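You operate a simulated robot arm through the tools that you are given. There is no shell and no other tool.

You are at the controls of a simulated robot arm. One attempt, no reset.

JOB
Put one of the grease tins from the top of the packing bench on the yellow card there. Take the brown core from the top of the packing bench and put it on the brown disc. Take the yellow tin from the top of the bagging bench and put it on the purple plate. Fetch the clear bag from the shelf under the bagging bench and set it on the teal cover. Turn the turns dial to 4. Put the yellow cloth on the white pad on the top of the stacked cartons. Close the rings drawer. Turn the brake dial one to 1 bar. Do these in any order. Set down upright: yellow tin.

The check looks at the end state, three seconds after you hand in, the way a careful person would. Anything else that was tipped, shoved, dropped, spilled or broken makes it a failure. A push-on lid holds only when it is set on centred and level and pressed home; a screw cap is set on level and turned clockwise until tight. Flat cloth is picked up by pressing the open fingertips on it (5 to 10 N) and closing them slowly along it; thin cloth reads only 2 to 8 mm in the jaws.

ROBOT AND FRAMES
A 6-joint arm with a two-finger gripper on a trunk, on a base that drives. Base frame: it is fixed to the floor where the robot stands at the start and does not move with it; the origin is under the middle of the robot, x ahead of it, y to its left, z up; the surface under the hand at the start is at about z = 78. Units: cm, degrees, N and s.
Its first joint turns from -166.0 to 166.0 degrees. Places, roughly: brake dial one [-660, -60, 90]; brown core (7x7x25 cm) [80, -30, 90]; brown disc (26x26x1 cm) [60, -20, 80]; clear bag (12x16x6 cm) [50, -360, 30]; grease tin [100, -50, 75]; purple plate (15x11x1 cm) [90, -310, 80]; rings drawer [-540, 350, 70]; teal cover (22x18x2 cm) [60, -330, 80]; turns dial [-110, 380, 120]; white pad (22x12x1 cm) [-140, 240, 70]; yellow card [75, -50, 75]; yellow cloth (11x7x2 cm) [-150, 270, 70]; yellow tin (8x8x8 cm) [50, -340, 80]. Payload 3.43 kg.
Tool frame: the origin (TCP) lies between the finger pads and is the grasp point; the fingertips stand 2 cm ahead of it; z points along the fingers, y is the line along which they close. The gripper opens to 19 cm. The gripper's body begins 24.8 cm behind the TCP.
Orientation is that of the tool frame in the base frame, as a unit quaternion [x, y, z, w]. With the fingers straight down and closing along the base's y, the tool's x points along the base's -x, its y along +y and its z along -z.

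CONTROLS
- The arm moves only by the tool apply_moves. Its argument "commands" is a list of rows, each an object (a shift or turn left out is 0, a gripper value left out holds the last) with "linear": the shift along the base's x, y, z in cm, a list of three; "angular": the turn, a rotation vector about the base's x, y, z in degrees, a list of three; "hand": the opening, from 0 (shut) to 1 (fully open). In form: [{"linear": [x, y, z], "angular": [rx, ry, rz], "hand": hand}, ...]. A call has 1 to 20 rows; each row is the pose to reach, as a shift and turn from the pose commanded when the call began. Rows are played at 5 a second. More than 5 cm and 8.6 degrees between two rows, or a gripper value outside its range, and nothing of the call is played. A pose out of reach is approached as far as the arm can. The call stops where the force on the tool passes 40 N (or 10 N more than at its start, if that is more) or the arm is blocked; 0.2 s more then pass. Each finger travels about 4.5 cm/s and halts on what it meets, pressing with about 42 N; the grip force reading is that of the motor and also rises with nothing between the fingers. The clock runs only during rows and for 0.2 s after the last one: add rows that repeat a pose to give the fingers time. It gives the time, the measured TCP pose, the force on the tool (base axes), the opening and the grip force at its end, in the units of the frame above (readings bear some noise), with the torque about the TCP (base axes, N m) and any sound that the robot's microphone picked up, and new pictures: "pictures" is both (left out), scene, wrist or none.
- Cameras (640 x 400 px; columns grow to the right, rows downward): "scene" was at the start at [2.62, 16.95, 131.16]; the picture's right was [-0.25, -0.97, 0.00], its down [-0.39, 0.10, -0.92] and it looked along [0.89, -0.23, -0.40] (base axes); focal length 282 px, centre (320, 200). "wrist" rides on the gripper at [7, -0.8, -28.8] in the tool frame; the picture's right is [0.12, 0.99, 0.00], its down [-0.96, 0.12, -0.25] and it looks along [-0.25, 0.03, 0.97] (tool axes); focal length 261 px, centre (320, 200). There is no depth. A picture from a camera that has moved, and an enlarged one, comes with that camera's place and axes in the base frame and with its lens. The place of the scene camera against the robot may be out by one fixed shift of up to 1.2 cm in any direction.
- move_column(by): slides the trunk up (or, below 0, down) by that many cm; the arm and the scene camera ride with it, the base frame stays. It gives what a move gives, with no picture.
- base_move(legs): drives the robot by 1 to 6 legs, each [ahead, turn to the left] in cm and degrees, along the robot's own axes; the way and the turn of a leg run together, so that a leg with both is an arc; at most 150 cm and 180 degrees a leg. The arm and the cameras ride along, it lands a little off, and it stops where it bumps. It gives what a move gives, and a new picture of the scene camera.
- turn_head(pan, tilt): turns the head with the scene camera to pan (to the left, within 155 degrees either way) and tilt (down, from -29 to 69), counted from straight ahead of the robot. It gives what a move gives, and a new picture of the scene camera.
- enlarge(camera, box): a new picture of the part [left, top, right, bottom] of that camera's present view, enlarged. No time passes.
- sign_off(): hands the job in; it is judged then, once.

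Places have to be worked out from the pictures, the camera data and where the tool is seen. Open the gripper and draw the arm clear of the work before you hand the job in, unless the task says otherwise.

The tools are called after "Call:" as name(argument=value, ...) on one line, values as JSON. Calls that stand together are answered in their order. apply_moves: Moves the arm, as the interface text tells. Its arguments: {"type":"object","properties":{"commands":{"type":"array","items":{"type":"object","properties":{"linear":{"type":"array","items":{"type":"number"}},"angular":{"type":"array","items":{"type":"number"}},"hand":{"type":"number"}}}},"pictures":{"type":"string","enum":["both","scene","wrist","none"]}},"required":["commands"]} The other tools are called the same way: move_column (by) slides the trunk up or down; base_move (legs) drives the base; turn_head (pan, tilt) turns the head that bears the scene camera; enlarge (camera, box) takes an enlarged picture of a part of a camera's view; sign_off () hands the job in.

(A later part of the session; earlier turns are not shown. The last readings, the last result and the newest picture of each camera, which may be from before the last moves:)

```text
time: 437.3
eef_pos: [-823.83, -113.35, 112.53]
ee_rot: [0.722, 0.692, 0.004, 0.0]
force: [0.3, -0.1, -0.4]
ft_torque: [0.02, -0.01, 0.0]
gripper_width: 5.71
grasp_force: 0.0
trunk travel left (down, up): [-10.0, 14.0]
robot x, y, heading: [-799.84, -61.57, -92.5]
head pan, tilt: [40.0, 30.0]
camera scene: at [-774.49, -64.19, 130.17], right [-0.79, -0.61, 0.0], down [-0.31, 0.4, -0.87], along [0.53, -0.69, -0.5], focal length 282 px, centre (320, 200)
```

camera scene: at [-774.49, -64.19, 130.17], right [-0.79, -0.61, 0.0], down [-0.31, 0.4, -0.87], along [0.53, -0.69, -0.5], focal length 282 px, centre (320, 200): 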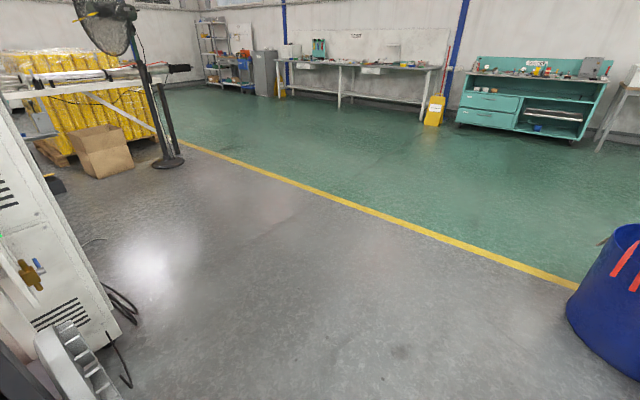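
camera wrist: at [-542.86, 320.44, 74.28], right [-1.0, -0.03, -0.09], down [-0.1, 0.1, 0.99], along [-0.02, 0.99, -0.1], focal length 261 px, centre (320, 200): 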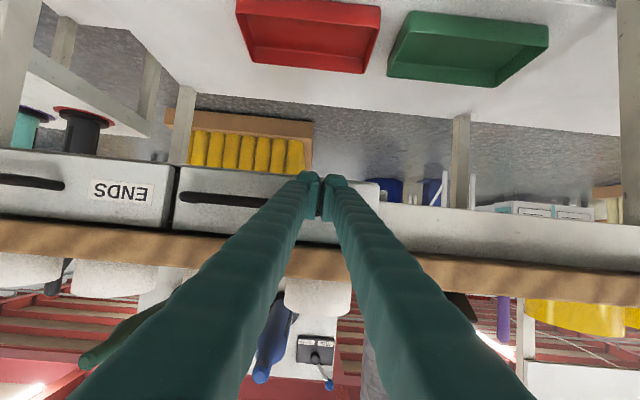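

Through the gap. I continue around the south end of the machine toward (-660, -165) to face the brake panel from the south.

Call:
base_move(legs=[[42, 0], [0, 52], [88, 0]])

Call:
turn_head(pan=85, tilt=15)

```text
time: 446.6
eef_pos: [-708.15, -211.55, 112.66]
ee_rot: [0.342, 0.94, 0.005, -0.002]
force: [-0.3, -0.1, 0.1]
ft_torque: [0.0, 0.04, -0.01]
gripper_width: 5.69
grasp_force: 0.2
trunk travel left (down, up): [-10.0, 14.0]
robot x, y, heading: [-734.3, -161.0, -40.0]
head pan, tilt: [40.0, 30.0]
camera scene: at [-717.47, -142.31, 130.17], right [0.0, -1.0, 0.0], down [-0.5, 0.0, -0.87], along [0.87, 0.0, -0.5], focal length 282 px, centre (320, 200)
```

scene: 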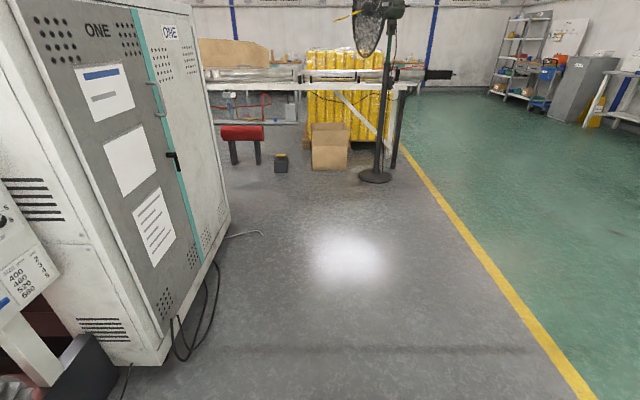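

```text
time: 447.7
eef_pos: [-708.03, -211.51, 112.59]
ee_rot: [0.343, 0.939, 0.003, -0.002]
force: [-0.9, 0.2, 0.4]
ft_torque: [-0.01, 0.0, 0.0]
gripper_width: 5.72
grasp_force: 0.0
trunk travel left (down, up): [-10.0, 14.0]
robot x, y, heading: [-734.6, -160.8, -39.9]
head pan, tilt: [85.0, 15.0]
camera scene: at [-719.91, -135.71, 132.59], right [0.71, -0.71, 0.0], down [-0.18, -0.18, -0.97], along [0.68, 0.68, -0.26], focal length 282 px, centre (320, 200)
```

scene: 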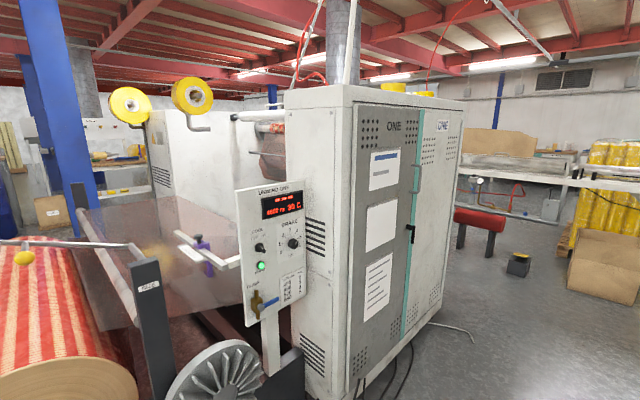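

Now the front of the panel is visible. I zoom in on its dials.

Call:
enlarge(camera="scene", box=[220, 170, 320, 330])

Call:
enlarge(camera="scene", box=[240, 180, 310, 260])

```text
2.50 times, centred on (270, 250) of scene
camera zoom: at [-719.91, -135.71, 132.59], right [0.71, -0.71, 0.0], down [-0.18, -0.18, -0.97], along [0.68, 0.68, -0.26], focal length 705 px, centre (445, 75)
```

zoom: 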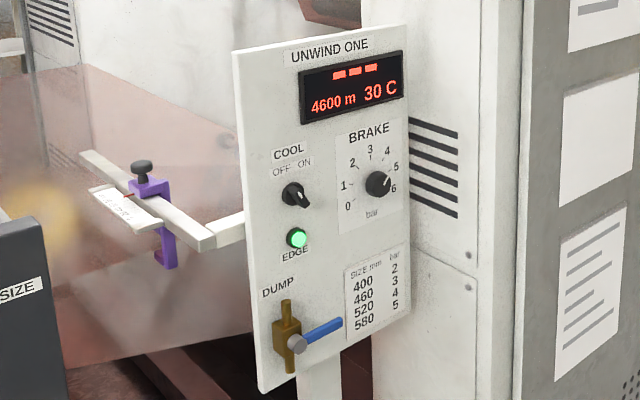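

```text
5.00 times, centred on (275, 220) of scene
camera zoom: at [-719.91, -135.71, 132.59], right [0.71, -0.71, 0.0], down [-0.18, -0.18, -0.97], along [0.68, 0.68, -0.26], focal length 1410 px, centre (545, 100)
```

zoom: 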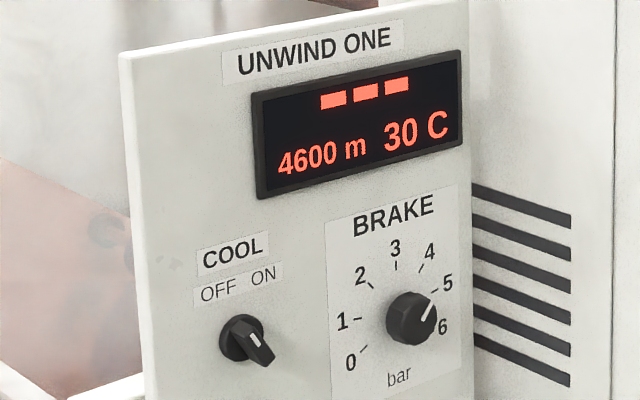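

This is "UNWIND ONE" with the BRAKE dial (0–6 bar, now near 5), on a south-facing panel; dial at about (-658.5, -60, 89.7). I drive to about (-690, -163) and face it, dial to my right.

Call:
base_move(legs=[[0, 40], [44, 0], [0, 90]])

Call:
turn_head(pan=-20, tilt=20)

```text
time: 456.3
eef_pos: [-667.53, -108.45, 112.68]
ee_rot: [-0.7, 0.714, 0.0, -0.004]
force: [0.1, 0.2, 0.9]
ft_torque: [-0.02, 0.02, 0.0]
gripper_width: 5.7
grasp_force: 0.1
trunk travel left (down, up): [-10.0, 14.0]
robot x, y, heading: [-690.24, -160.63, 89.1]
head pan, tilt: [85.0, 15.0]
camera scene: at [-720.16, -166.02, 132.59], right [0.11, 0.99, 0.0], down [0.26, -0.03, -0.97], along [-0.96, 0.1, -0.26], focal length 282 px, centre (320, 200)
```

scene: 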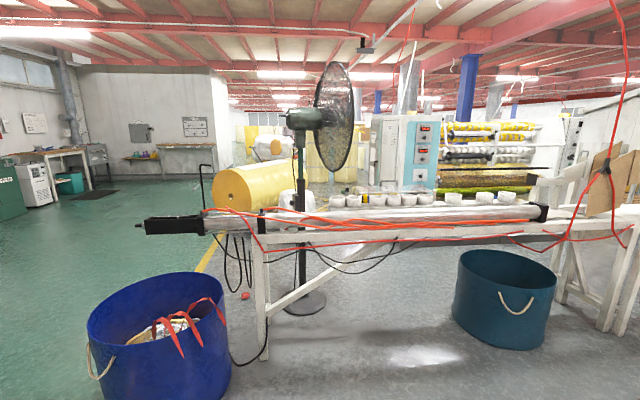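

```text
time: 458.1
eef_pos: [-667.52, -108.31, 112.56]
ee_rot: [-0.701, 0.713, -0.001, -0.004]
force: [0.1, 0.5, 0.3]
ft_torque: [-0.03, 0.0, 0.02]
gripper_width: 5.7
grasp_force: 0.1
trunk travel left (down, up): [-10.0, 14.0]
robot x, y, heading: [-690.64, -160.57, 89.0]
head pan, tilt: [-20.0, 20.0]
camera scene: at [-707.53, -158.31, 131.77], right [0.93, -0.36, 0.0], down [-0.12, -0.32, -0.94], along [0.34, 0.88, -0.34], focal length 282 px, centre (320, 200)
```

scene: 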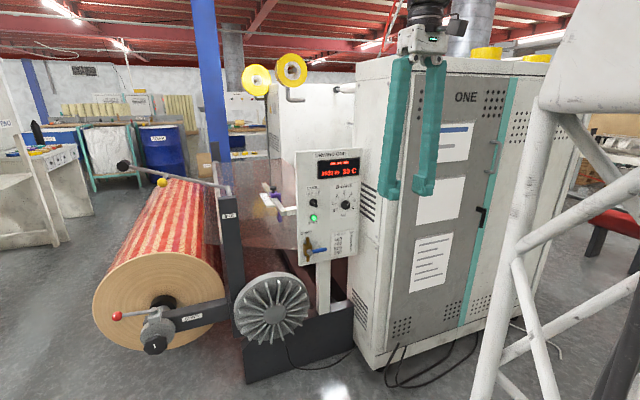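

I zoom in on the panel from this more frontal view.

Call:
enlarge(camera="scene", box=[290, 140, 370, 270])

Call:
enlarge(camera="scene", box=[325, 180, 370, 225])

```text
3.08 times, centred on (330, 205) of scene
camera zoom: at [-707.53, -158.31, 131.77], right [0.93, -0.36, 0.0], down [-0.12, -0.32, -0.94], along [0.34, 0.88, -0.34], focal length 868 px, centre (289, 185)
```

zoom: 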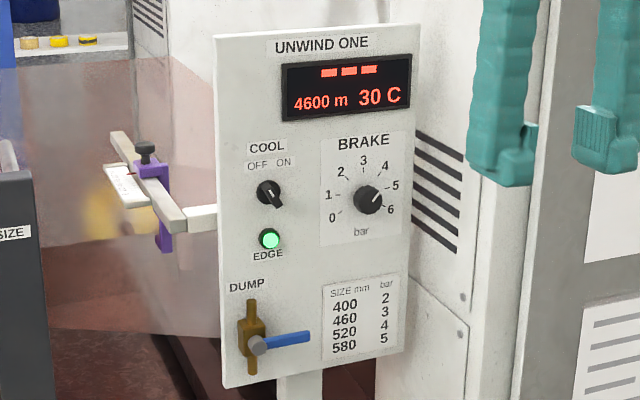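

```text
8.89 times, centred on (348, 202) of scene
camera zoom: at [-707.53, -158.31, 131.77], right [0.93, -0.36, 0.0], down [-0.12, -0.32, -0.94], along [0.34, 0.88, -0.34], focal length 2507 px, centre (76, 178)
```

zoom: 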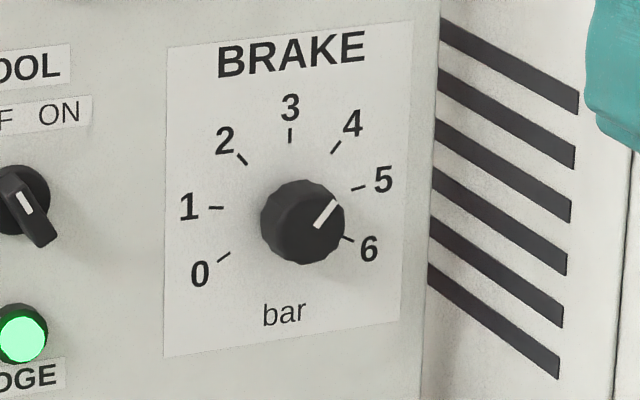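

Pointer currently at 4 bar (ticks 40° apart); target 1 bar means -120° (counter-clockwise). Knob triangulated at about (-657.6, -58.8, 89). I lower the trunk 10 cm and swing the tool to point at the panel, stopping about 12 cm in front of the knob.

Call:
move_column(by=-10)

Call:
apply_moves(commands=[{"linear": [0.55, 3.16, -2.73], "angular": [5, 0, 0], "hand": 0.34}, {"linear": [1.1, 6.3, -5.16], "angular": [10, 0, 0], "hand": 0.34}, {"linear": [1.65, 9.38, -7.31], "angular": [15, 0, 0]}, {"linear": [2.2, 12.4, -9.19], "angular": [20, 0, 0]}, {"linear": [2.75, 15.31, -10.79], "angular": [25, 0, 0]}, {"linear": [3.3, 18.1, -12.13], "angular": [30, 0, 0]}, {"linear": [3.85, 20.75, -13.22], "angular": [35, 0, 0]}, {"linear": [4.4, 23.23, -14.07], "angular": [40, 0, 0]}, {"linear": [4.95, 25.52, -14.7], "angular": [45, 0, 0]}, {"linear": [5.5, 27.61, -15.13], "angular": [50, 0, 0]}, {"linear": [6.05, 29.48, -15.37], "angular": [55, 0, 0]}, {"linear": [6.6, 31.11, -15.44], "angular": [60, 0, 0]}, {"linear": [7.15, 32.49, -15.37], "angular": [65, 0, 0]}, {"linear": [7.7, 33.61, -15.18], "angular": [70, 0, 0]}, {"linear": [8.25, 34.45, -14.88], "angular": [75, 0, 0]}, {"linear": [8.8, 35.02, -14.52], "angular": [80, 0, 0]}, {"linear": [9.35, 35.31, -14.1], "angular": [85, 0, 0]}, {"linear": [9.9, 35.3, -13.66], "angular": [90, 0, 0]}, {"linear": [9.9, 35.3, -13.66], "angular": [90, 0, 0]}])

```text
time: 459.5
eef_pos: [-667.49, -108.43, 102.68]
ee_rot: [-0.7, 0.714, -0.001, -0.005]
force: [0.3, -1.0, -0.2]
ft_torque: [0.02, 0.0, -0.03]
gripper_width: 5.69
grasp_force: 0.1
trunk travel left (down, up): [0.0, 24.0]
robot x, y, heading: [-690.75, -160.63, 88.8]
head pan, tilt: [-20.0, 20.0]
```

```text
time: 463.5
eef_pos: [-657.68, -73.15, 89.04]
ee_rot: [-0.498, 0.506, 0.505, 0.492]
force: [0.1, -0.3, -0.5]
ft_torque: [0.0, 0.03, -0.02]
gripper_width: 6.44
grasp_force: 0.1
trunk travel left (down, up): [0.0, 24.0]
robot x, y, heading: [-690.4, -160.64, 88.9]
head pan, tilt: [-20.0, 20.0]
camera scene: at [-707.52, -158.32, 121.78], right [0.93, -0.36, 0.0], down [-0.12, -0.32, -0.94], along [0.34, 0.88, -0.34], focal length 282 px, centre (320, 200)
camera wrist: at [-656.77, -102.01, 82.18], right [-0.99, -0.01, -0.1], down [-0.1, -0.24, 0.97], along [-0.03, 0.97, 0.24], focal length 261 px, centre (320, 200)
```

scene: 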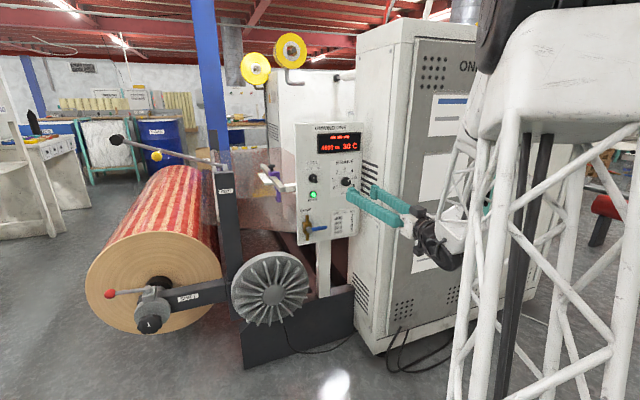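
wrist: 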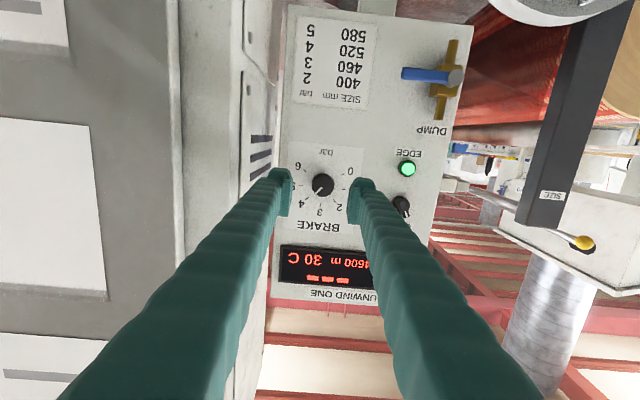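

The tool points at the BRAKE dial, which sits between the fingers. I zoom in to measure its alignment and pointer angle.

Call:
enlarge(camera="wrist", box=[270, 140, 380, 230])

```text
4.44 times, centred on (325, 185) of wrist
camera zoom: at [-656.77, -102.01, 82.18], right [-0.99, -0.01, -0.1], down [-0.1, -0.24, 0.97], along [-0.03, 0.97, 0.24], focal length 1158 px, centre (298, 267)
```

zoom: 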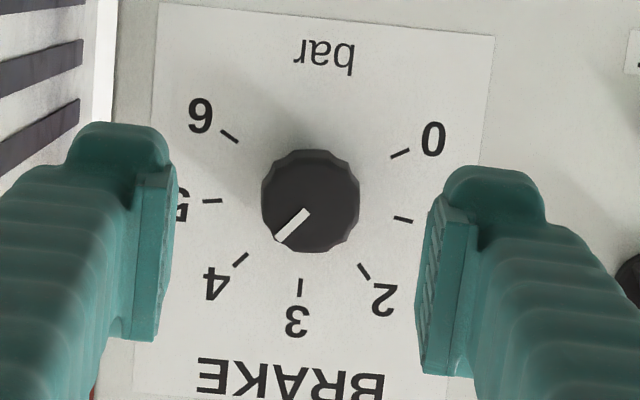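

The pointer is at about 4 (38°); to reach 1 it must turn about 118° counter-clockwise. I pre-rotate the open hand 60° clockwise so the whole turn fits, and approach 5 cm with a correction (-0.5 x, +1.0 z).

Call:
apply_moves(commands=[{"linear": [-0.1, 1, 0.3], "angular": [0, 7.5, 0], "hand": 0.36}, {"linear": [-0.3, 2, 0.6], "angular": [0, 15, 0]}, {"linear": [-0.5, 3, 1.0], "angular": [0, 22.5, 0]}, {"linear": [-0.5, 4, 1.0], "angular": [0, 30, 0]}, {"linear": [-0.5, 5, 1.0], "angular": [0, 37.5, 0]}, {"linear": [-0.5, 5, 1.0], "angular": [0, 45, 0]}, {"linear": [-0.5, 5, 1.0], "angular": [0, 52.5, 0]}, {"linear": [-0.5, 5, 1.0], "angular": [0, 60, 0]}, {"linear": [-0.5, 5, 1.0], "angular": [0, 60, 0]}], pictures="wrist")

Call:
enlarge(camera="wrist", box=[220, 110, 420, 260])

```text
time: 465.5
eef_pos: [-658.15, -68.13, 89.82]
ee_rot: [-0.179, 0.684, 0.686, 0.173]
force: [0.0, -0.2, 0.1]
ft_torque: [-0.01, -0.02, 0.0]
gripper_width: 6.84
grasp_force: 0.0
trunk travel left (down, up): [0.0, 24.0]
robot x, y, heading: [-690.55, -160.76, 88.8]
head pan, tilt: [-20.0, 20.0]
camera wrist: at [-663.71, -97.01, 85.83], right [-0.58, -0.01, 0.81], down [0.79, -0.24, 0.56], along [0.19, 0.97, 0.15], focal length 261 px, centre (320, 200)
```

wrist: 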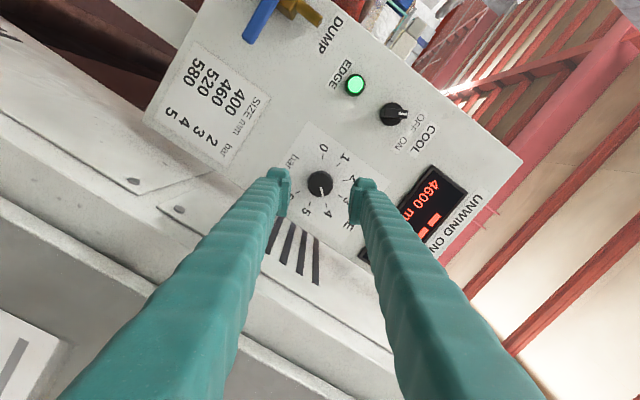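

```text
2.67 times, centred on (320, 185) of wrist
camera zoom: at [-663.71, -97.01, 85.83], right [-0.58, -0.01, 0.81], down [0.79, -0.24, 0.56], along [0.19, 0.97, 0.15], focal length 695 px, centre (320, 240)
```

zoom: 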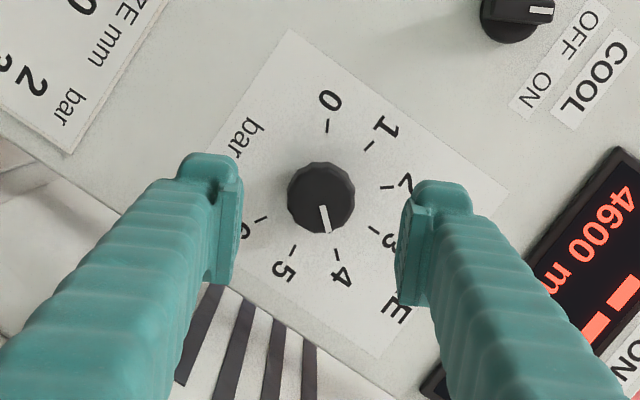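

Now well aligned (knob centred on the tool axis, face about 8 cm ahead). I advance 6 cm and check again.

Call:
apply_moves(commands=[{"linear": [0, 2.5, 0]}, {"linear": [0, 4.5, 0]}, {"linear": [0, 6, 0]}, {"linear": [0, 6, 0]}], pictures="wrist")

Call:
enlarge(camera="wrist", box=[220, 110, 420, 260])

```text
time: 466.5
eef_pos: [-658.14, -62.1, 90.0]
ee_rot: [-0.18, 0.684, 0.686, 0.173]
force: [-0.2, -0.7, -0.6]
ft_torque: [0.01, 0.02, 0.0]
gripper_width: 6.84
grasp_force: 0.0
trunk travel left (down, up): [0.0, 24.0]
robot x, y, heading: [-690.89, -160.85, 89.1]
head pan, tilt: [-20.0, 20.0]
camera wrist: at [-663.65, -91.01, 85.85], right [-0.58, -0.01, 0.81], down [0.79, -0.24, 0.56], along [0.19, 0.97, 0.15], focal length 261 px, centre (320, 200)
```

wrist: 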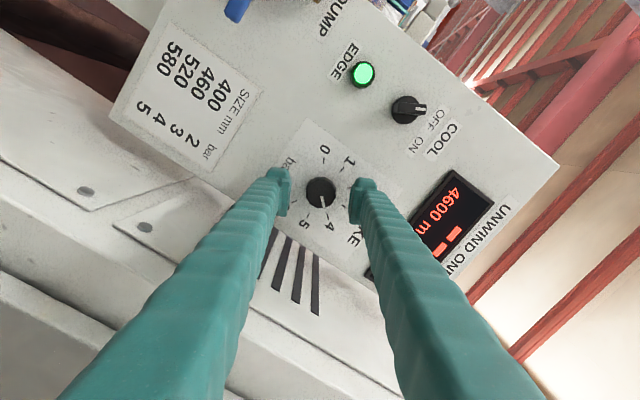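

```text
2.67 times, centred on (320, 185) of wrist
camera zoom: at [-663.65, -91.01, 85.85], right [-0.58, -0.01, 0.81], down [0.79, -0.24, 0.56], along [0.19, 0.97, 0.15], focal length 695 px, centre (320, 240)
```

zoom: 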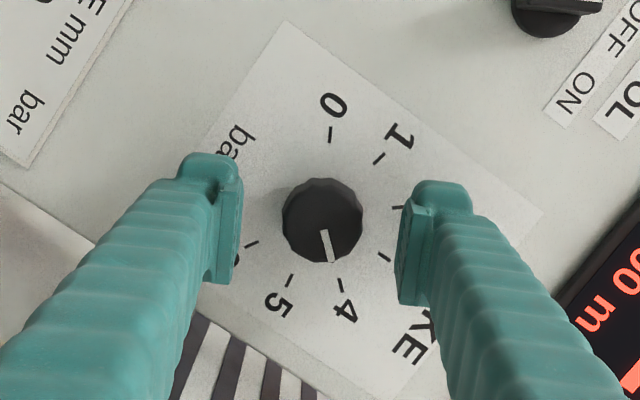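

The knob is still centred. I advance carefully another 2.4 cm in small steps (z +0.25).

Call:
apply_moves(commands=[{"linear": [0.1, 0.6, 0.25]}, {"linear": [0.1, 1.2, 0.25]}, {"linear": [0.1, 1.8, 0.25]}, {"linear": [0.1, 2.4, 0.25]}, {"linear": [0.1, 2.4, 0.25]}], pictures="wrist")

Call:
enlarge(camera="wrist", box=[220, 110, 420, 260])

Call:
enlarge(camera="scene", box=[300, 150, 400, 220])

```text
time: 467.5
eef_pos: [-657.95, -60.12, 90.14]
ee_rot: [-0.179, 0.684, 0.686, 0.173]
force: [-4.0, -14.5, 3.9]
ft_torque: [-0.39, 0.03, -0.26]
gripper_width: 6.65
grasp_force: 0.0
trunk travel left (down, up): [0.0, 24.0]
robot x, y, heading: [-690.37, -160.49, 88.8]
head pan, tilt: [-20.0, 20.0]
stopped in row 5: the force on the tool passed its limit at 53 N (the readings are from after the stop); the commanded pose is now the measured one
camera wrist: at [-663.55, -89.0, 86.04], right [-0.58, 0.0, 0.81], down [0.79, -0.24, 0.56], along [0.19, 0.97, 0.14], focal length 261 px, centre (320, 200)
```

wrist: 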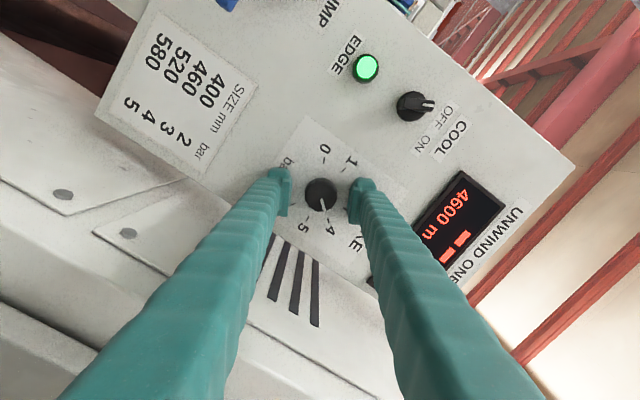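

```text
2.67 times, centred on (320, 185) of wrist
camera zoom: at [-663.55, -89.0, 86.04], right [-0.58, 0.0, 0.81], down [0.79, -0.24, 0.56], along [0.19, 0.97, 0.14], focal length 695 px, centre (320, 240)
```

zoom: 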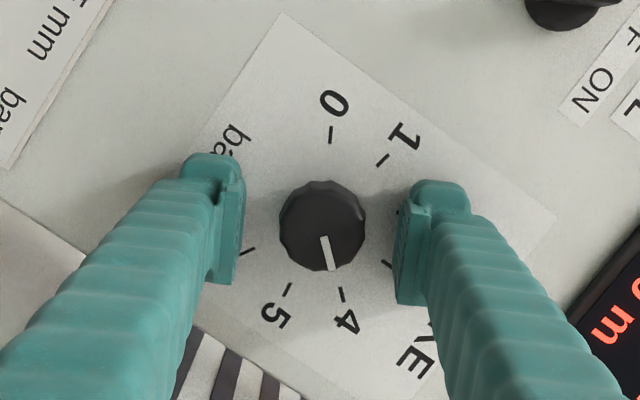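

```text
5.71 times, centred on (350, 185) of scene
camera zoom: at [-707.53, -158.39, 121.78], right [0.93, -0.36, 0.0], down [-0.12, -0.32, -0.94], along [0.34, 0.88, -0.34], focal length 1612 px, centre (149, 286)
```

zoom: 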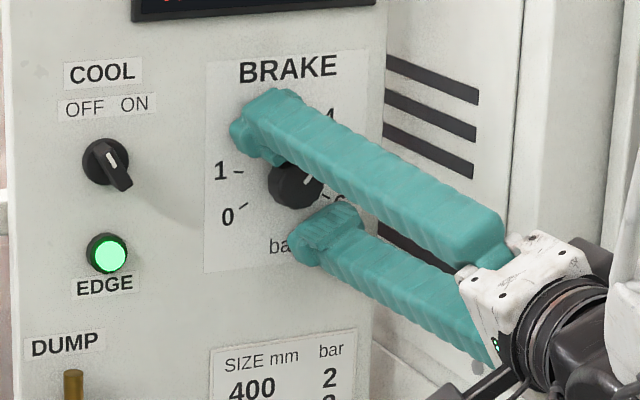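

The tips touched the panel (y≈-58). I back off 0.5 cm and close on the knob.

Call:
apply_moves(commands=[{"linear": [0, -0.5, 0]}, {"linear": [0, -0.5, 0], "hand": 0.28}, {"linear": [0, -0.5, 0], "hand": 0.22}, {"linear": [0, -0.5, 0], "hand": 0.15}, {"linear": [0, -0.5, 0], "hand": 0.12}, {"linear": [0, -0.5, 0], "hand": 0.12}], pictures="wrist")

Call:
enlarge(camera="wrist", box=[220, 110, 420, 260])

```text
time: 468.9
eef_pos: [-657.97, -60.54, 90.16]
ee_rot: [-0.18, 0.684, 0.685, 0.173]
force: [-1.1, 5.1, 9.4]
ft_torque: [0.06, 0.01, 0.02]
gripper_width: 3.65
grasp_force: 44.3
trunk travel left (down, up): [0.0, 24.0]
robot x, y, heading: [-690.59, -160.77, 89.0]
head pan, tilt: [-20.0, 20.0]
camera wrist: at [-663.53, -89.38, 86.08], right [-0.58, -0.01, 0.81], down [0.79, -0.24, 0.57], along [0.19, 0.97, 0.14], focal length 261 px, centre (320, 200)
```

wrist: 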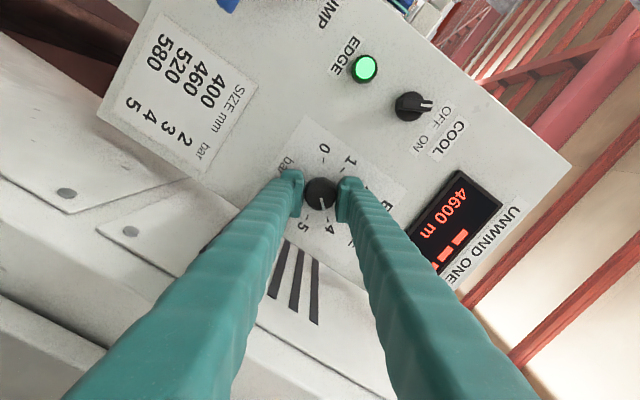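

```text
2.67 times, centred on (320, 185) of wrist
camera zoom: at [-663.53, -89.38, 86.08], right [-0.58, -0.01, 0.81], down [0.79, -0.24, 0.57], along [0.19, 0.97, 0.14], focal length 695 px, centre (320, 240)
```

zoom: 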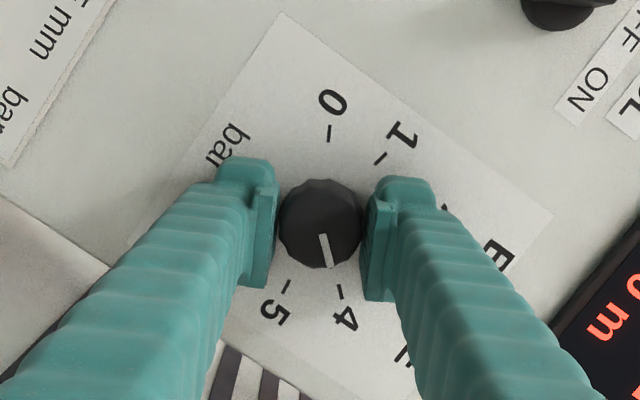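

Gripped (3.65 cm). I turn counter-clockwise 60° first and check it follows.

Call:
apply_moves(commands=[{"angular": [0, -6, 0]}, {"angular": [0, -12, 0]}, {"angular": [0, -18, 0]}, {"angular": [0, -24, 0]}, {"angular": [0, -30, 0]}, {"angular": [0, -36, 0]}, {"angular": [0, -42, 0]}, {"angular": [0, -48, 0]}, {"angular": [0, -54, 0]}, {"angular": [0, -60, 0]}, {"angular": [0, -60, 0]}], pictures="wrist")

Call:
enlarge(camera="wrist", box=[220, 110, 420, 260])

```text
time: 470.8
eef_pos: [-658.2, -60.49, 90.26]
ee_rot: [-0.445, 0.551, 0.552, 0.441]
force: [-3.7, -5.9, 6.4]
ft_torque: [0.19, 0.0, -0.04]
gripper_width: 3.67
grasp_force: 44.6
trunk travel left (down, up): [0.0, 24.0]
robot x, y, heading: [-690.43, -160.65, 88.7]
head pan, tilt: [-20.0, 20.0]
stopped in row 9: the force on the tool passed its limit at 41 N (the readings are from after the stop); the commanded pose is now the measured one
camera wrist: at [-658.75, -89.36, 83.39], right [-1.0, -0.01, 0.1], down [0.1, -0.24, 0.96], along [0.02, 0.97, 0.24], focal length 261 px, centre (320, 200)
```

wrist: 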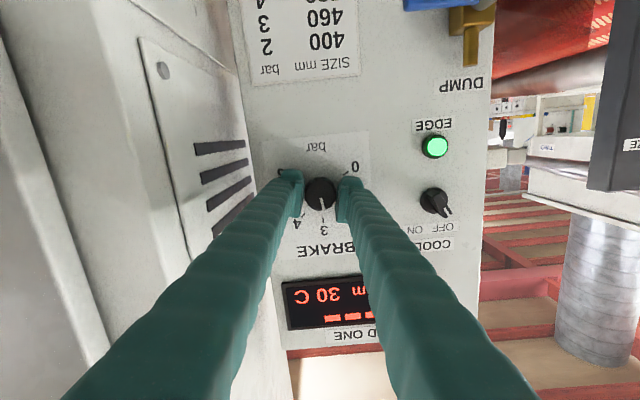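

```text
2.67 times, centred on (320, 185) of wrist
camera zoom: at [-658.75, -89.36, 83.39], right [-1.0, -0.01, 0.1], down [0.1, -0.24, 0.96], along [0.02, 0.97, 0.24], focal length 695 px, centre (320, 240)
```

zoom: 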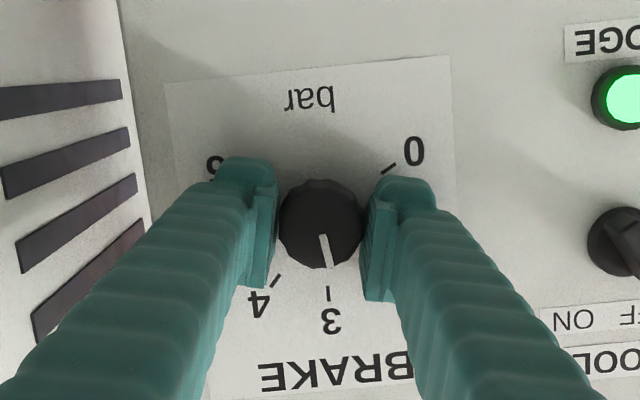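

It turned about 49° (pointer now a bit below 3) and stopped on lateral force because the knob axis is 0.3 cm off my rotation centre. I continue the remaining ~68° with a compensating translation.

Call:
apply_moves(commands=[{"linear": [-0.036, 0, 0.006], "angular": [0, -6.8, 0]}, {"linear": [-0.072, 0, 0.007], "angular": [0, -13.7, 0]}, {"linear": [-0.109, 0, 0.003], "angular": [0, -20.5, 0]}, {"linear": [-0.145, 0, -0.005], "angular": [0, -27.4, 0]}, {"linear": [-0.179, 0, -0.017], "angular": [0, -34.2, 0]}, {"linear": [-0.212, 0, -0.033], "angular": [0, -41.1, 0]}, {"linear": [-0.242, 0, -0.053], "angular": [0, -47.9, 0]}, {"linear": [-0.27, 0, -0.077], "angular": [0, -54.8, 0]}, {"linear": [-0.295, 0, -0.104], "angular": [0, -61.6, 0]}, {"linear": [-0.316, 0, -0.134], "angular": [0, -68.0, 0]}, {"linear": [-0.316, 0, -0.134], "angular": [0, -68.0, 0]}], pictures="wrist")

Call:
enlarge(camera="wrist", box=[220, 110, 420, 260])

```text
time: 471.9
eef_pos: [-658.43, -60.37, 90.25]
ee_rot: [0.581, -0.42, -0.421, -0.555]
force: [-3.0, -2.1, -1.9]
ft_torque: [0.33, 0.02, 0.02]
gripper_width: 3.66
grasp_force: 45.0
out of reach, approached as far as the arm can: row 5
trunk travel left (down, up): [0.0, 24.0]
robot x, y, heading: [-690.61, -160.73, 89.1]
head pan, tilt: [-20.0, 20.0]
stopped in row 5: the force on the tool passed its limit at 55 N (the readings are from after the stop); the commanded pose is now the measured one
camera wrist: at [-654.83, -89.37, 84.76], right [-0.91, -0.03, -0.4], down [-0.39, -0.23, 0.89], along [-0.12, 0.97, 0.2], focal length 261 px, centre (320, 200)
```

wrist: 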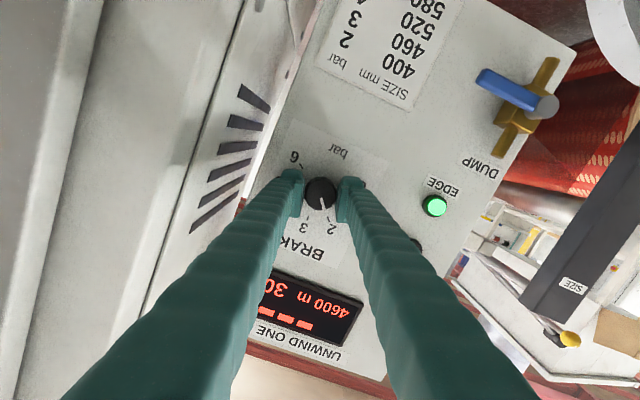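

```text
2.67 times, centred on (320, 185) of wrist
camera zoom: at [-654.83, -89.37, 84.76], right [-0.91, -0.03, -0.4], down [-0.39, -0.23, 0.89], along [-0.12, 0.97, 0.2], focal length 695 px, centre (320, 240)
```

zoom: 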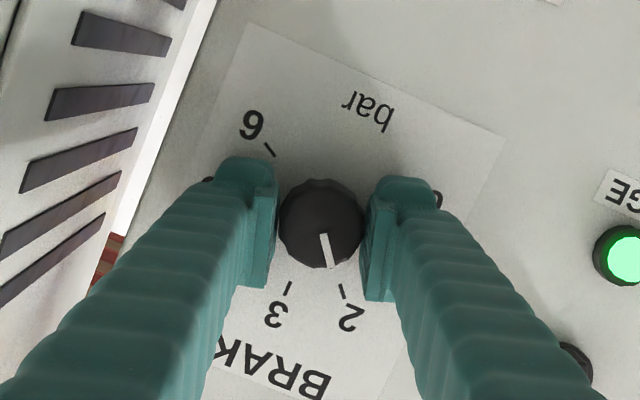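

The wrist's turning range ended at about -17°; pointer is now at 2. I release, back off 4 cm, rotate the open hand 60° clockwise and recentre on the knob axis for a second bite.

Call:
apply_moves(commands=[{"hand": 0.2}, {"hand": 0.28}, {"hand": 0.36}, {"hand": 0.36}, {"linear": [0, -2, 0]}, {"linear": [0, -4, 0]}, {"linear": [0, -4, 0]}], pictures="none")

Call:
apply_moves(commands=[{"linear": [0.05, 0, -0.1], "angular": [0, 7.5, 0]}, {"linear": [0.1, 0, -0.2], "angular": [0, 15, 0]}, {"linear": [0.13, 0, -0.28], "angular": [0, 22.5, 0]}, {"linear": [0.13, 0, -0.28], "angular": [0, 30, 0]}, {"linear": [0.13, 0, -0.28], "angular": [0, 37.5, 0]}, {"linear": [0.13, 0, -0.28], "angular": [0, 45, 0]}, {"linear": [0.13, 0, -0.28], "angular": [0, 52.5, 0]}, {"linear": [0.13, 0, -0.28], "angular": [0, 60, 0]}, {"linear": [0.13, 0, -0.28], "angular": [0, 60, 0]}], pictures="wrist")

Call:
enlarge(camera="wrist", box=[220, 110, 420, 260])

```text
time: 473.5
eef_pos: [-658.18, -64.45, 90.37]
ee_rot: [0.581, -0.42, -0.42, -0.556]
force: [0.4, -0.3, 0.5]
ft_torque: [-0.02, 0.01, 0.03]
gripper_width: 6.84
grasp_force: 0.1
trunk travel left (down, up): [0.0, 24.0]
robot x, y, heading: [-690.74, -160.73, 89.1]
head pan, tilt: [-20.0, 20.0]
```

```text
time: 475.5
eef_pos: [-658.16, -64.41, 90.16]
ee_rot: [-0.294, 0.641, 0.656, 0.271]
force: [0.1, 0.6, -1.1]
ft_torque: [0.02, 0.0, -0.01]
gripper_width: 6.84
grasp_force: 0.0
trunk travel left (down, up): [0.0, 24.0]
robot x, y, heading: [-690.62, -160.34, 89.0]
head pan, tilt: [-20.0, 20.0]
camera wrist: at [-661.32, -93.41, 84.35], right [-0.81, -0.03, 0.59], down [0.58, -0.23, 0.78], along [0.11, 0.97, 0.21], focal length 261 px, centre (320, 200)
```

wrist: 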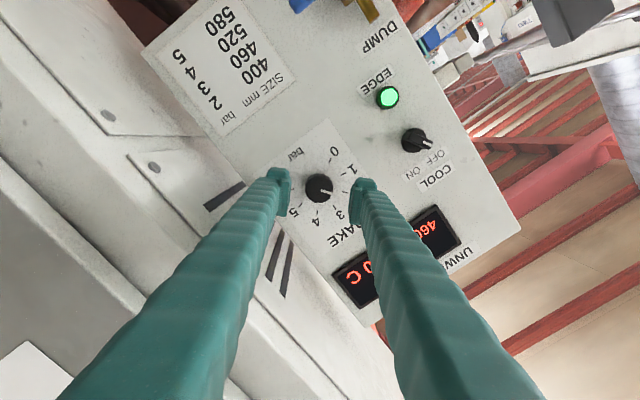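

```text
2.67 times, centred on (320, 185) of wrist
camera zoom: at [-661.32, -93.41, 84.35], right [-0.81, -0.03, 0.59], down [0.58, -0.23, 0.78], along [0.11, 0.97, 0.21], focal length 695 px, centre (320, 240)
```

zoom: 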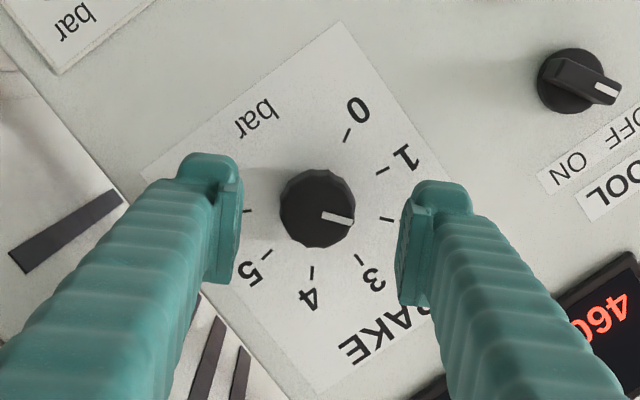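

The pointer is at 2 and the knob is nearly centred; the tool axis slipped 2° in yaw. I correct that, advance 3.7 cm onto the knob and close.

Call:
apply_moves(commands=[{"linear": [-0.05, 1, -0.1], "angular": [0, 0, -1.1]}, {"linear": [-0.15, 2, -0.2], "angular": [0, 0, -2.2]}, {"linear": [-0.15, 3, -0.2], "angular": [0, 0, -2.2]}, {"linear": [-0.15, 3.7, -0.2], "angular": [0, 0, -2.2]}, {"linear": [-0.15, 3.7, -0.2], "angular": [0, 0, -2.2]}], pictures="wrist")

Call:
enlarge(camera="wrist", box=[220, 110, 420, 260])

```text
time: 476.7
eef_pos: [-658.17, -60.77, 90.05]
ee_rot: [-0.28, 0.647, 0.649, 0.285]
force: [-0.8, 0.8, -0.7]
ft_torque: [-0.02, -0.01, -0.03]
gripper_width: 6.83
grasp_force: 0.1
trunk travel left (down, up): [0.0, 24.0]
robot x, y, heading: [-690.68, -160.75, 89.2]
head pan, tilt: [-20.0, 20.0]
camera wrist: at [-662.51, -89.45, 84.18], right [-0.81, 0.0, 0.59], down [0.57, -0.25, 0.78], along [0.15, 0.97, 0.21], focal length 261 px, centre (320, 200)
```

wrist: 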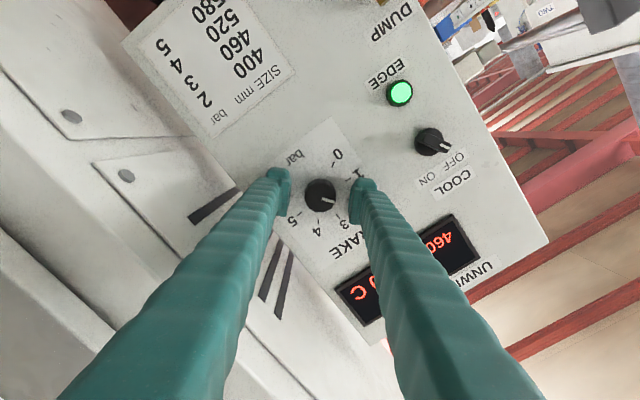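

```text
2.67 times, centred on (320, 185) of wrist
camera zoom: at [-662.51, -89.45, 84.18], right [-0.81, 0.0, 0.59], down [0.57, -0.25, 0.78], along [0.15, 0.97, 0.21], focal length 695 px, centre (320, 240)
```

zoom: 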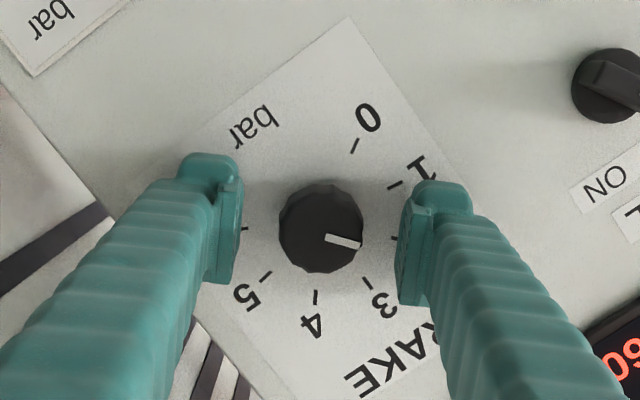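

Well centred now. I close on the knob.

Call:
apply_moves(commands=[{"hand": 0.28}, {"hand": 0.22}, {"hand": 0.15}, {"hand": 0.12}, {"hand": 0.12}], pictures="wrist")

Call:
enlarge(camera="wrist", box=[220, 110, 420, 260])

```text
time: 477.9
eef_pos: [-658.27, -60.66, 89.94]
ee_rot: [-0.281, 0.647, 0.65, 0.284]
force: [-0.5, 2.2, 1.4]
ft_torque: [0.02, 0.05, 0.02]
gripper_width: 3.66
grasp_force: 44.6
trunk travel left (down, up): [0.0, 24.0]
robot x, y, heading: [-690.73, -160.82, 89.0]
head pan, tilt: [-20.0, 20.0]
camera wrist: at [-662.53, -89.45, 84.19], right [-0.81, 0.0, 0.59], down [0.57, -0.25, 0.78], along [0.15, 0.97, 0.21], focal length 261 px, centre (320, 200)
```

wrist: 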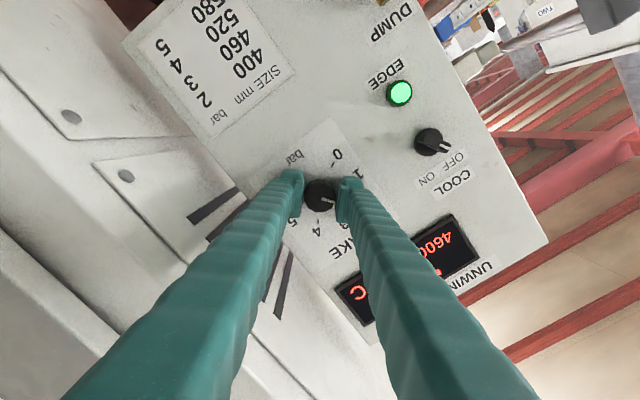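

```text
2.67 times, centred on (320, 185) of wrist
camera zoom: at [-662.53, -89.45, 84.19], right [-0.81, 0.0, 0.59], down [0.57, -0.25, 0.78], along [0.15, 0.97, 0.21], focal length 695 px, centre (320, 240)
```

zoom: 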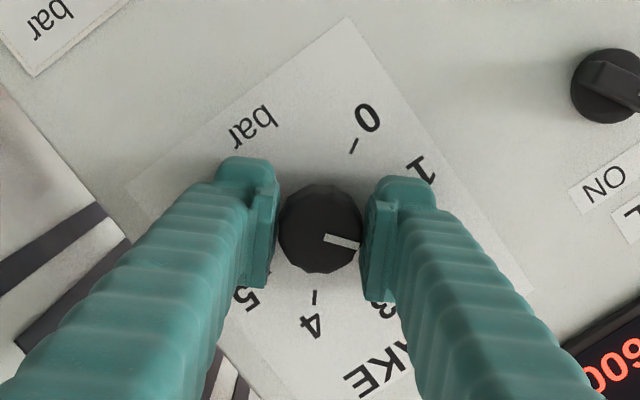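

Gripped; the pointer sits 37.5° short of the 1 mark. I turn counter-clockwise by 37.5°.

Call:
apply_moves(commands=[{"angular": [0, -5.5, 0]}, {"angular": [0, -11, 0]}, {"angular": [0, -16.5, 0]}, {"angular": [0, -22, 0]}, {"angular": [0, -27.5, 0]}, {"angular": [0, -33, 0]}, {"angular": [0, -37.5, 0]}, {"angular": [0, -37.5, 0]}], pictures="wrist")

Call:
enlarge(camera="wrist", box=[220, 110, 420, 260])

```text
time: 479.4
eef_pos: [-658.34, -60.66, 89.97]
ee_rot: [-0.46, 0.534, 0.539, 0.461]
force: [1.1, 5.6, -1.9]
ft_torque: [-0.08, 0.0, -0.01]
gripper_width: 3.68
grasp_force: 45.1
trunk travel left (down, up): [0.0, 24.0]
robot x, y, heading: [-690.73, -160.6, 88.9]
head pan, tilt: [-20.0, 20.0]
stopped in row 7: the force on the tool passed its limit at 40 N (the readings are from after the stop); the commanded pose is now the measured one
camera wrist: at [-658.51, -89.49, 82.78], right [-1.0, 0.0, 0.03], down [0.03, -0.25, 0.97], along [0.01, 0.97, 0.25], focal length 261 px, centre (320, 200)
```

wrist: 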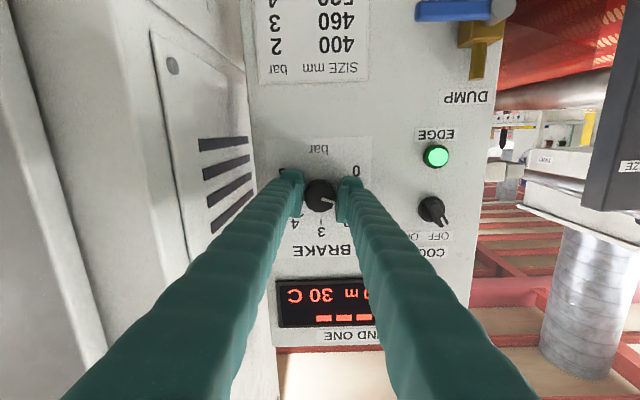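

```text
2.67 times, centred on (320, 185) of wrist
camera zoom: at [-658.51, -89.49, 82.78], right [-1.0, 0.0, 0.03], down [0.03, -0.25, 0.97], along [0.01, 0.97, 0.25], focal length 695 px, centre (320, 240)
```

zoom: 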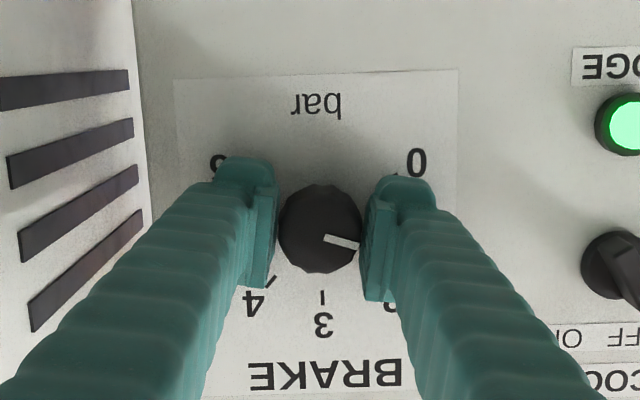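

Nearly there: about 3–4° short. From the relaxed pose I add the last 3.5°.

Call:
apply_moves(commands=[{"angular": [0, -2, 0]}, {"angular": [0, -3.6, 0]}, {"angular": [0, -3.6, 0]}], pictures="wrist")

Call:
enlarge(camera="wrist", box=[270, 140, 370, 230])

```text
time: 480.2
eef_pos: [-658.25, -60.75, 90.04]
ee_rot: [-0.476, 0.519, 0.524, 0.478]
force: [-1.1, -0.9, -3.8]
ft_torque: [-0.03, 0.01, 0.03]
gripper_width: 3.68
grasp_force: 44.9
trunk travel left (down, up): [0.0, 24.0]
robot x, y, heading: [-690.34, -160.46, 89.0]
head pan, tilt: [-20.0, 20.0]
camera wrist: at [-658.04, -89.49, 82.8], right [-1.0, 0.0, -0.03], down [-0.03, -0.25, 0.97], along [-0.01, 0.97, 0.25], focal length 261 px, centre (320, 200)
```

wrist: 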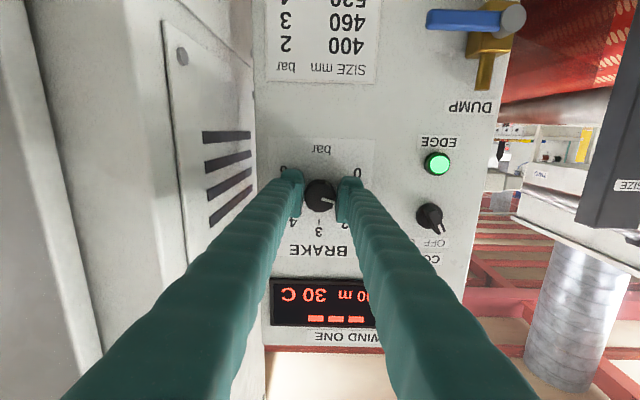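

```text
4.44 times, centred on (320, 185) of wrist
camera zoom: at [-658.04, -89.49, 82.8], right [-1.0, 0.0, -0.03], down [-0.03, -0.25, 0.97], along [-0.01, 0.97, 0.25], focal length 1158 px, centre (320, 267)
```

zoom: 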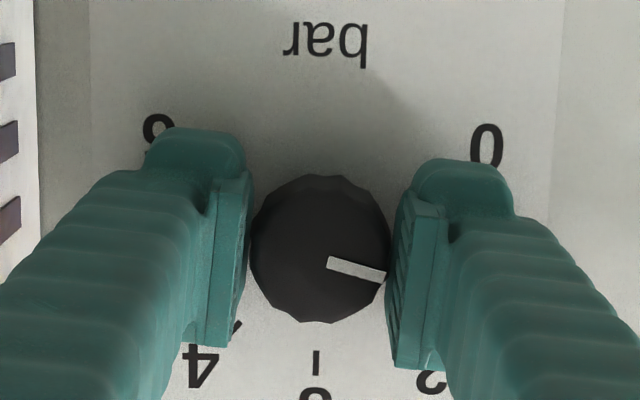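

The pointer looks about 2.5° short of the 1 direction; I add 2.5°, then release and back off to verify.

Call:
apply_moves(commands=[{"angular": [0, -2.5, 0]}, {"angular": [0, -2.5, 0]}, {"angular": [0, -2.5, 0], "hand": 0.2}, {"angular": [0, -2.5, 0], "hand": 0.28}, {"angular": [0, -2.5, 0], "hand": 0.36}, {"angular": [0, -2.5, 0], "hand": 0.4}, {"linear": [0, -2, 0], "angular": [0, -2.5, 0]}, {"linear": [0, -5, 0], "angular": [0, -2.5, 0]}, {"linear": [0, -8, 0], "angular": [0, -2.5, 0]}, {"linear": [0, -8, 0], "angular": [0, -2.5, 0]}], pictures="wrist")

Call:
enlarge(camera="wrist", box=[270, 140, 370, 230])

```text
time: 482.4
eef_pos: [-658.27, -68.66, 90.02]
ee_rot: [-0.487, 0.509, 0.514, 0.49]
force: [-0.4, 0.9, -0.3]
ft_torque: [0.03, -0.01, 0.02]
gripper_width: 7.6
grasp_force: 0.0
trunk travel left (down, up): [0.0, 24.0]
robot x, y, heading: [-690.59, -160.49, 89.2]
head pan, tilt: [-20.0, 20.0]
camera wrist: at [-657.8, -97.55, 82.87], right [-1.0, 0.0, -0.07], down [-0.07, -0.25, 0.96], along [-0.02, 0.97, 0.25], focal length 261 px, centre (320, 200)
```

wrist: 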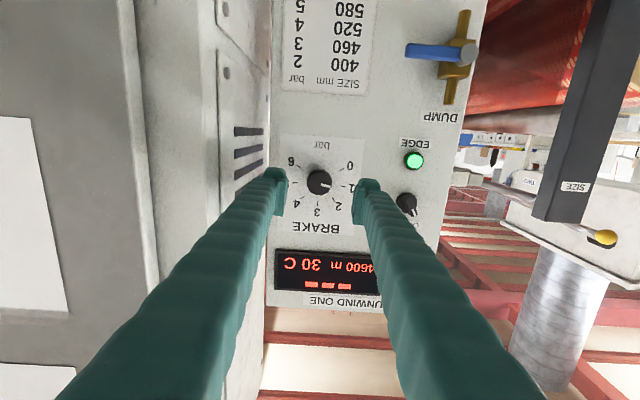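

```text
4.44 times, centred on (320, 185) of wrist
camera zoom: at [-657.8, -97.55, 82.87], right [-1.0, 0.0, -0.07], down [-0.07, -0.25, 0.96], along [-0.02, 0.97, 0.25], focal length 1158 px, centre (320, 267)
```

zoom: 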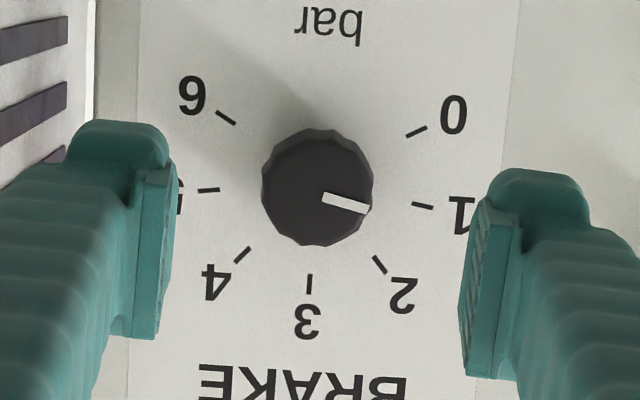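

I take a closer zoom to confirm the final pointer position against the 1 tick.

Call:
enlarge(camera="wrist", box=[295, 160, 350, 205])

Call:
enlarge(camera="scene", box=[300, 130, 400, 220])

```text
8.89 times, centred on (322, 182) of wrist
camera zoom: at [-657.8, -97.55, 82.87], right [-1.0, 0.0, -0.07], down [-0.07, -0.25, 0.96], along [-0.02, 0.97, 0.25], focal length 2317 px, centre (298, 356)
```

zoom: 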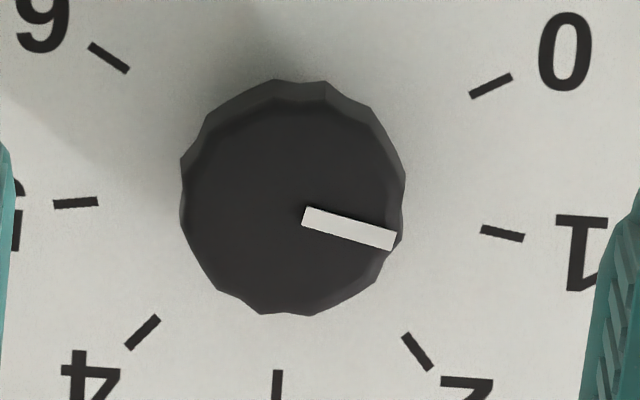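

```text
4.44 times, centred on (350, 175) of scene
camera zoom: at [-707.53, -158.36, 121.78], right [0.93, -0.36, 0.0], down [-0.12, -0.32, -0.94], along [0.34, 0.88, -0.34], focal length 1253 px, centre (187, 311)
```

zoom: 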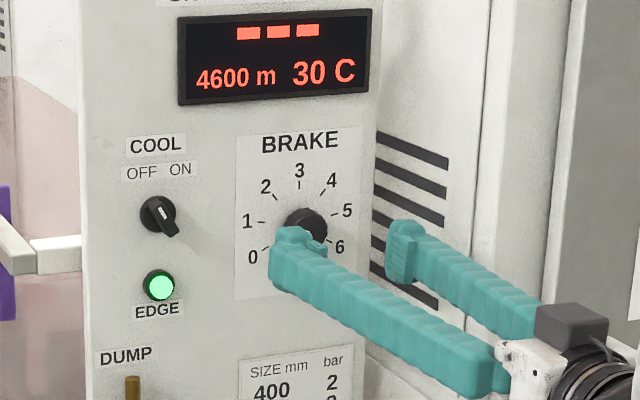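

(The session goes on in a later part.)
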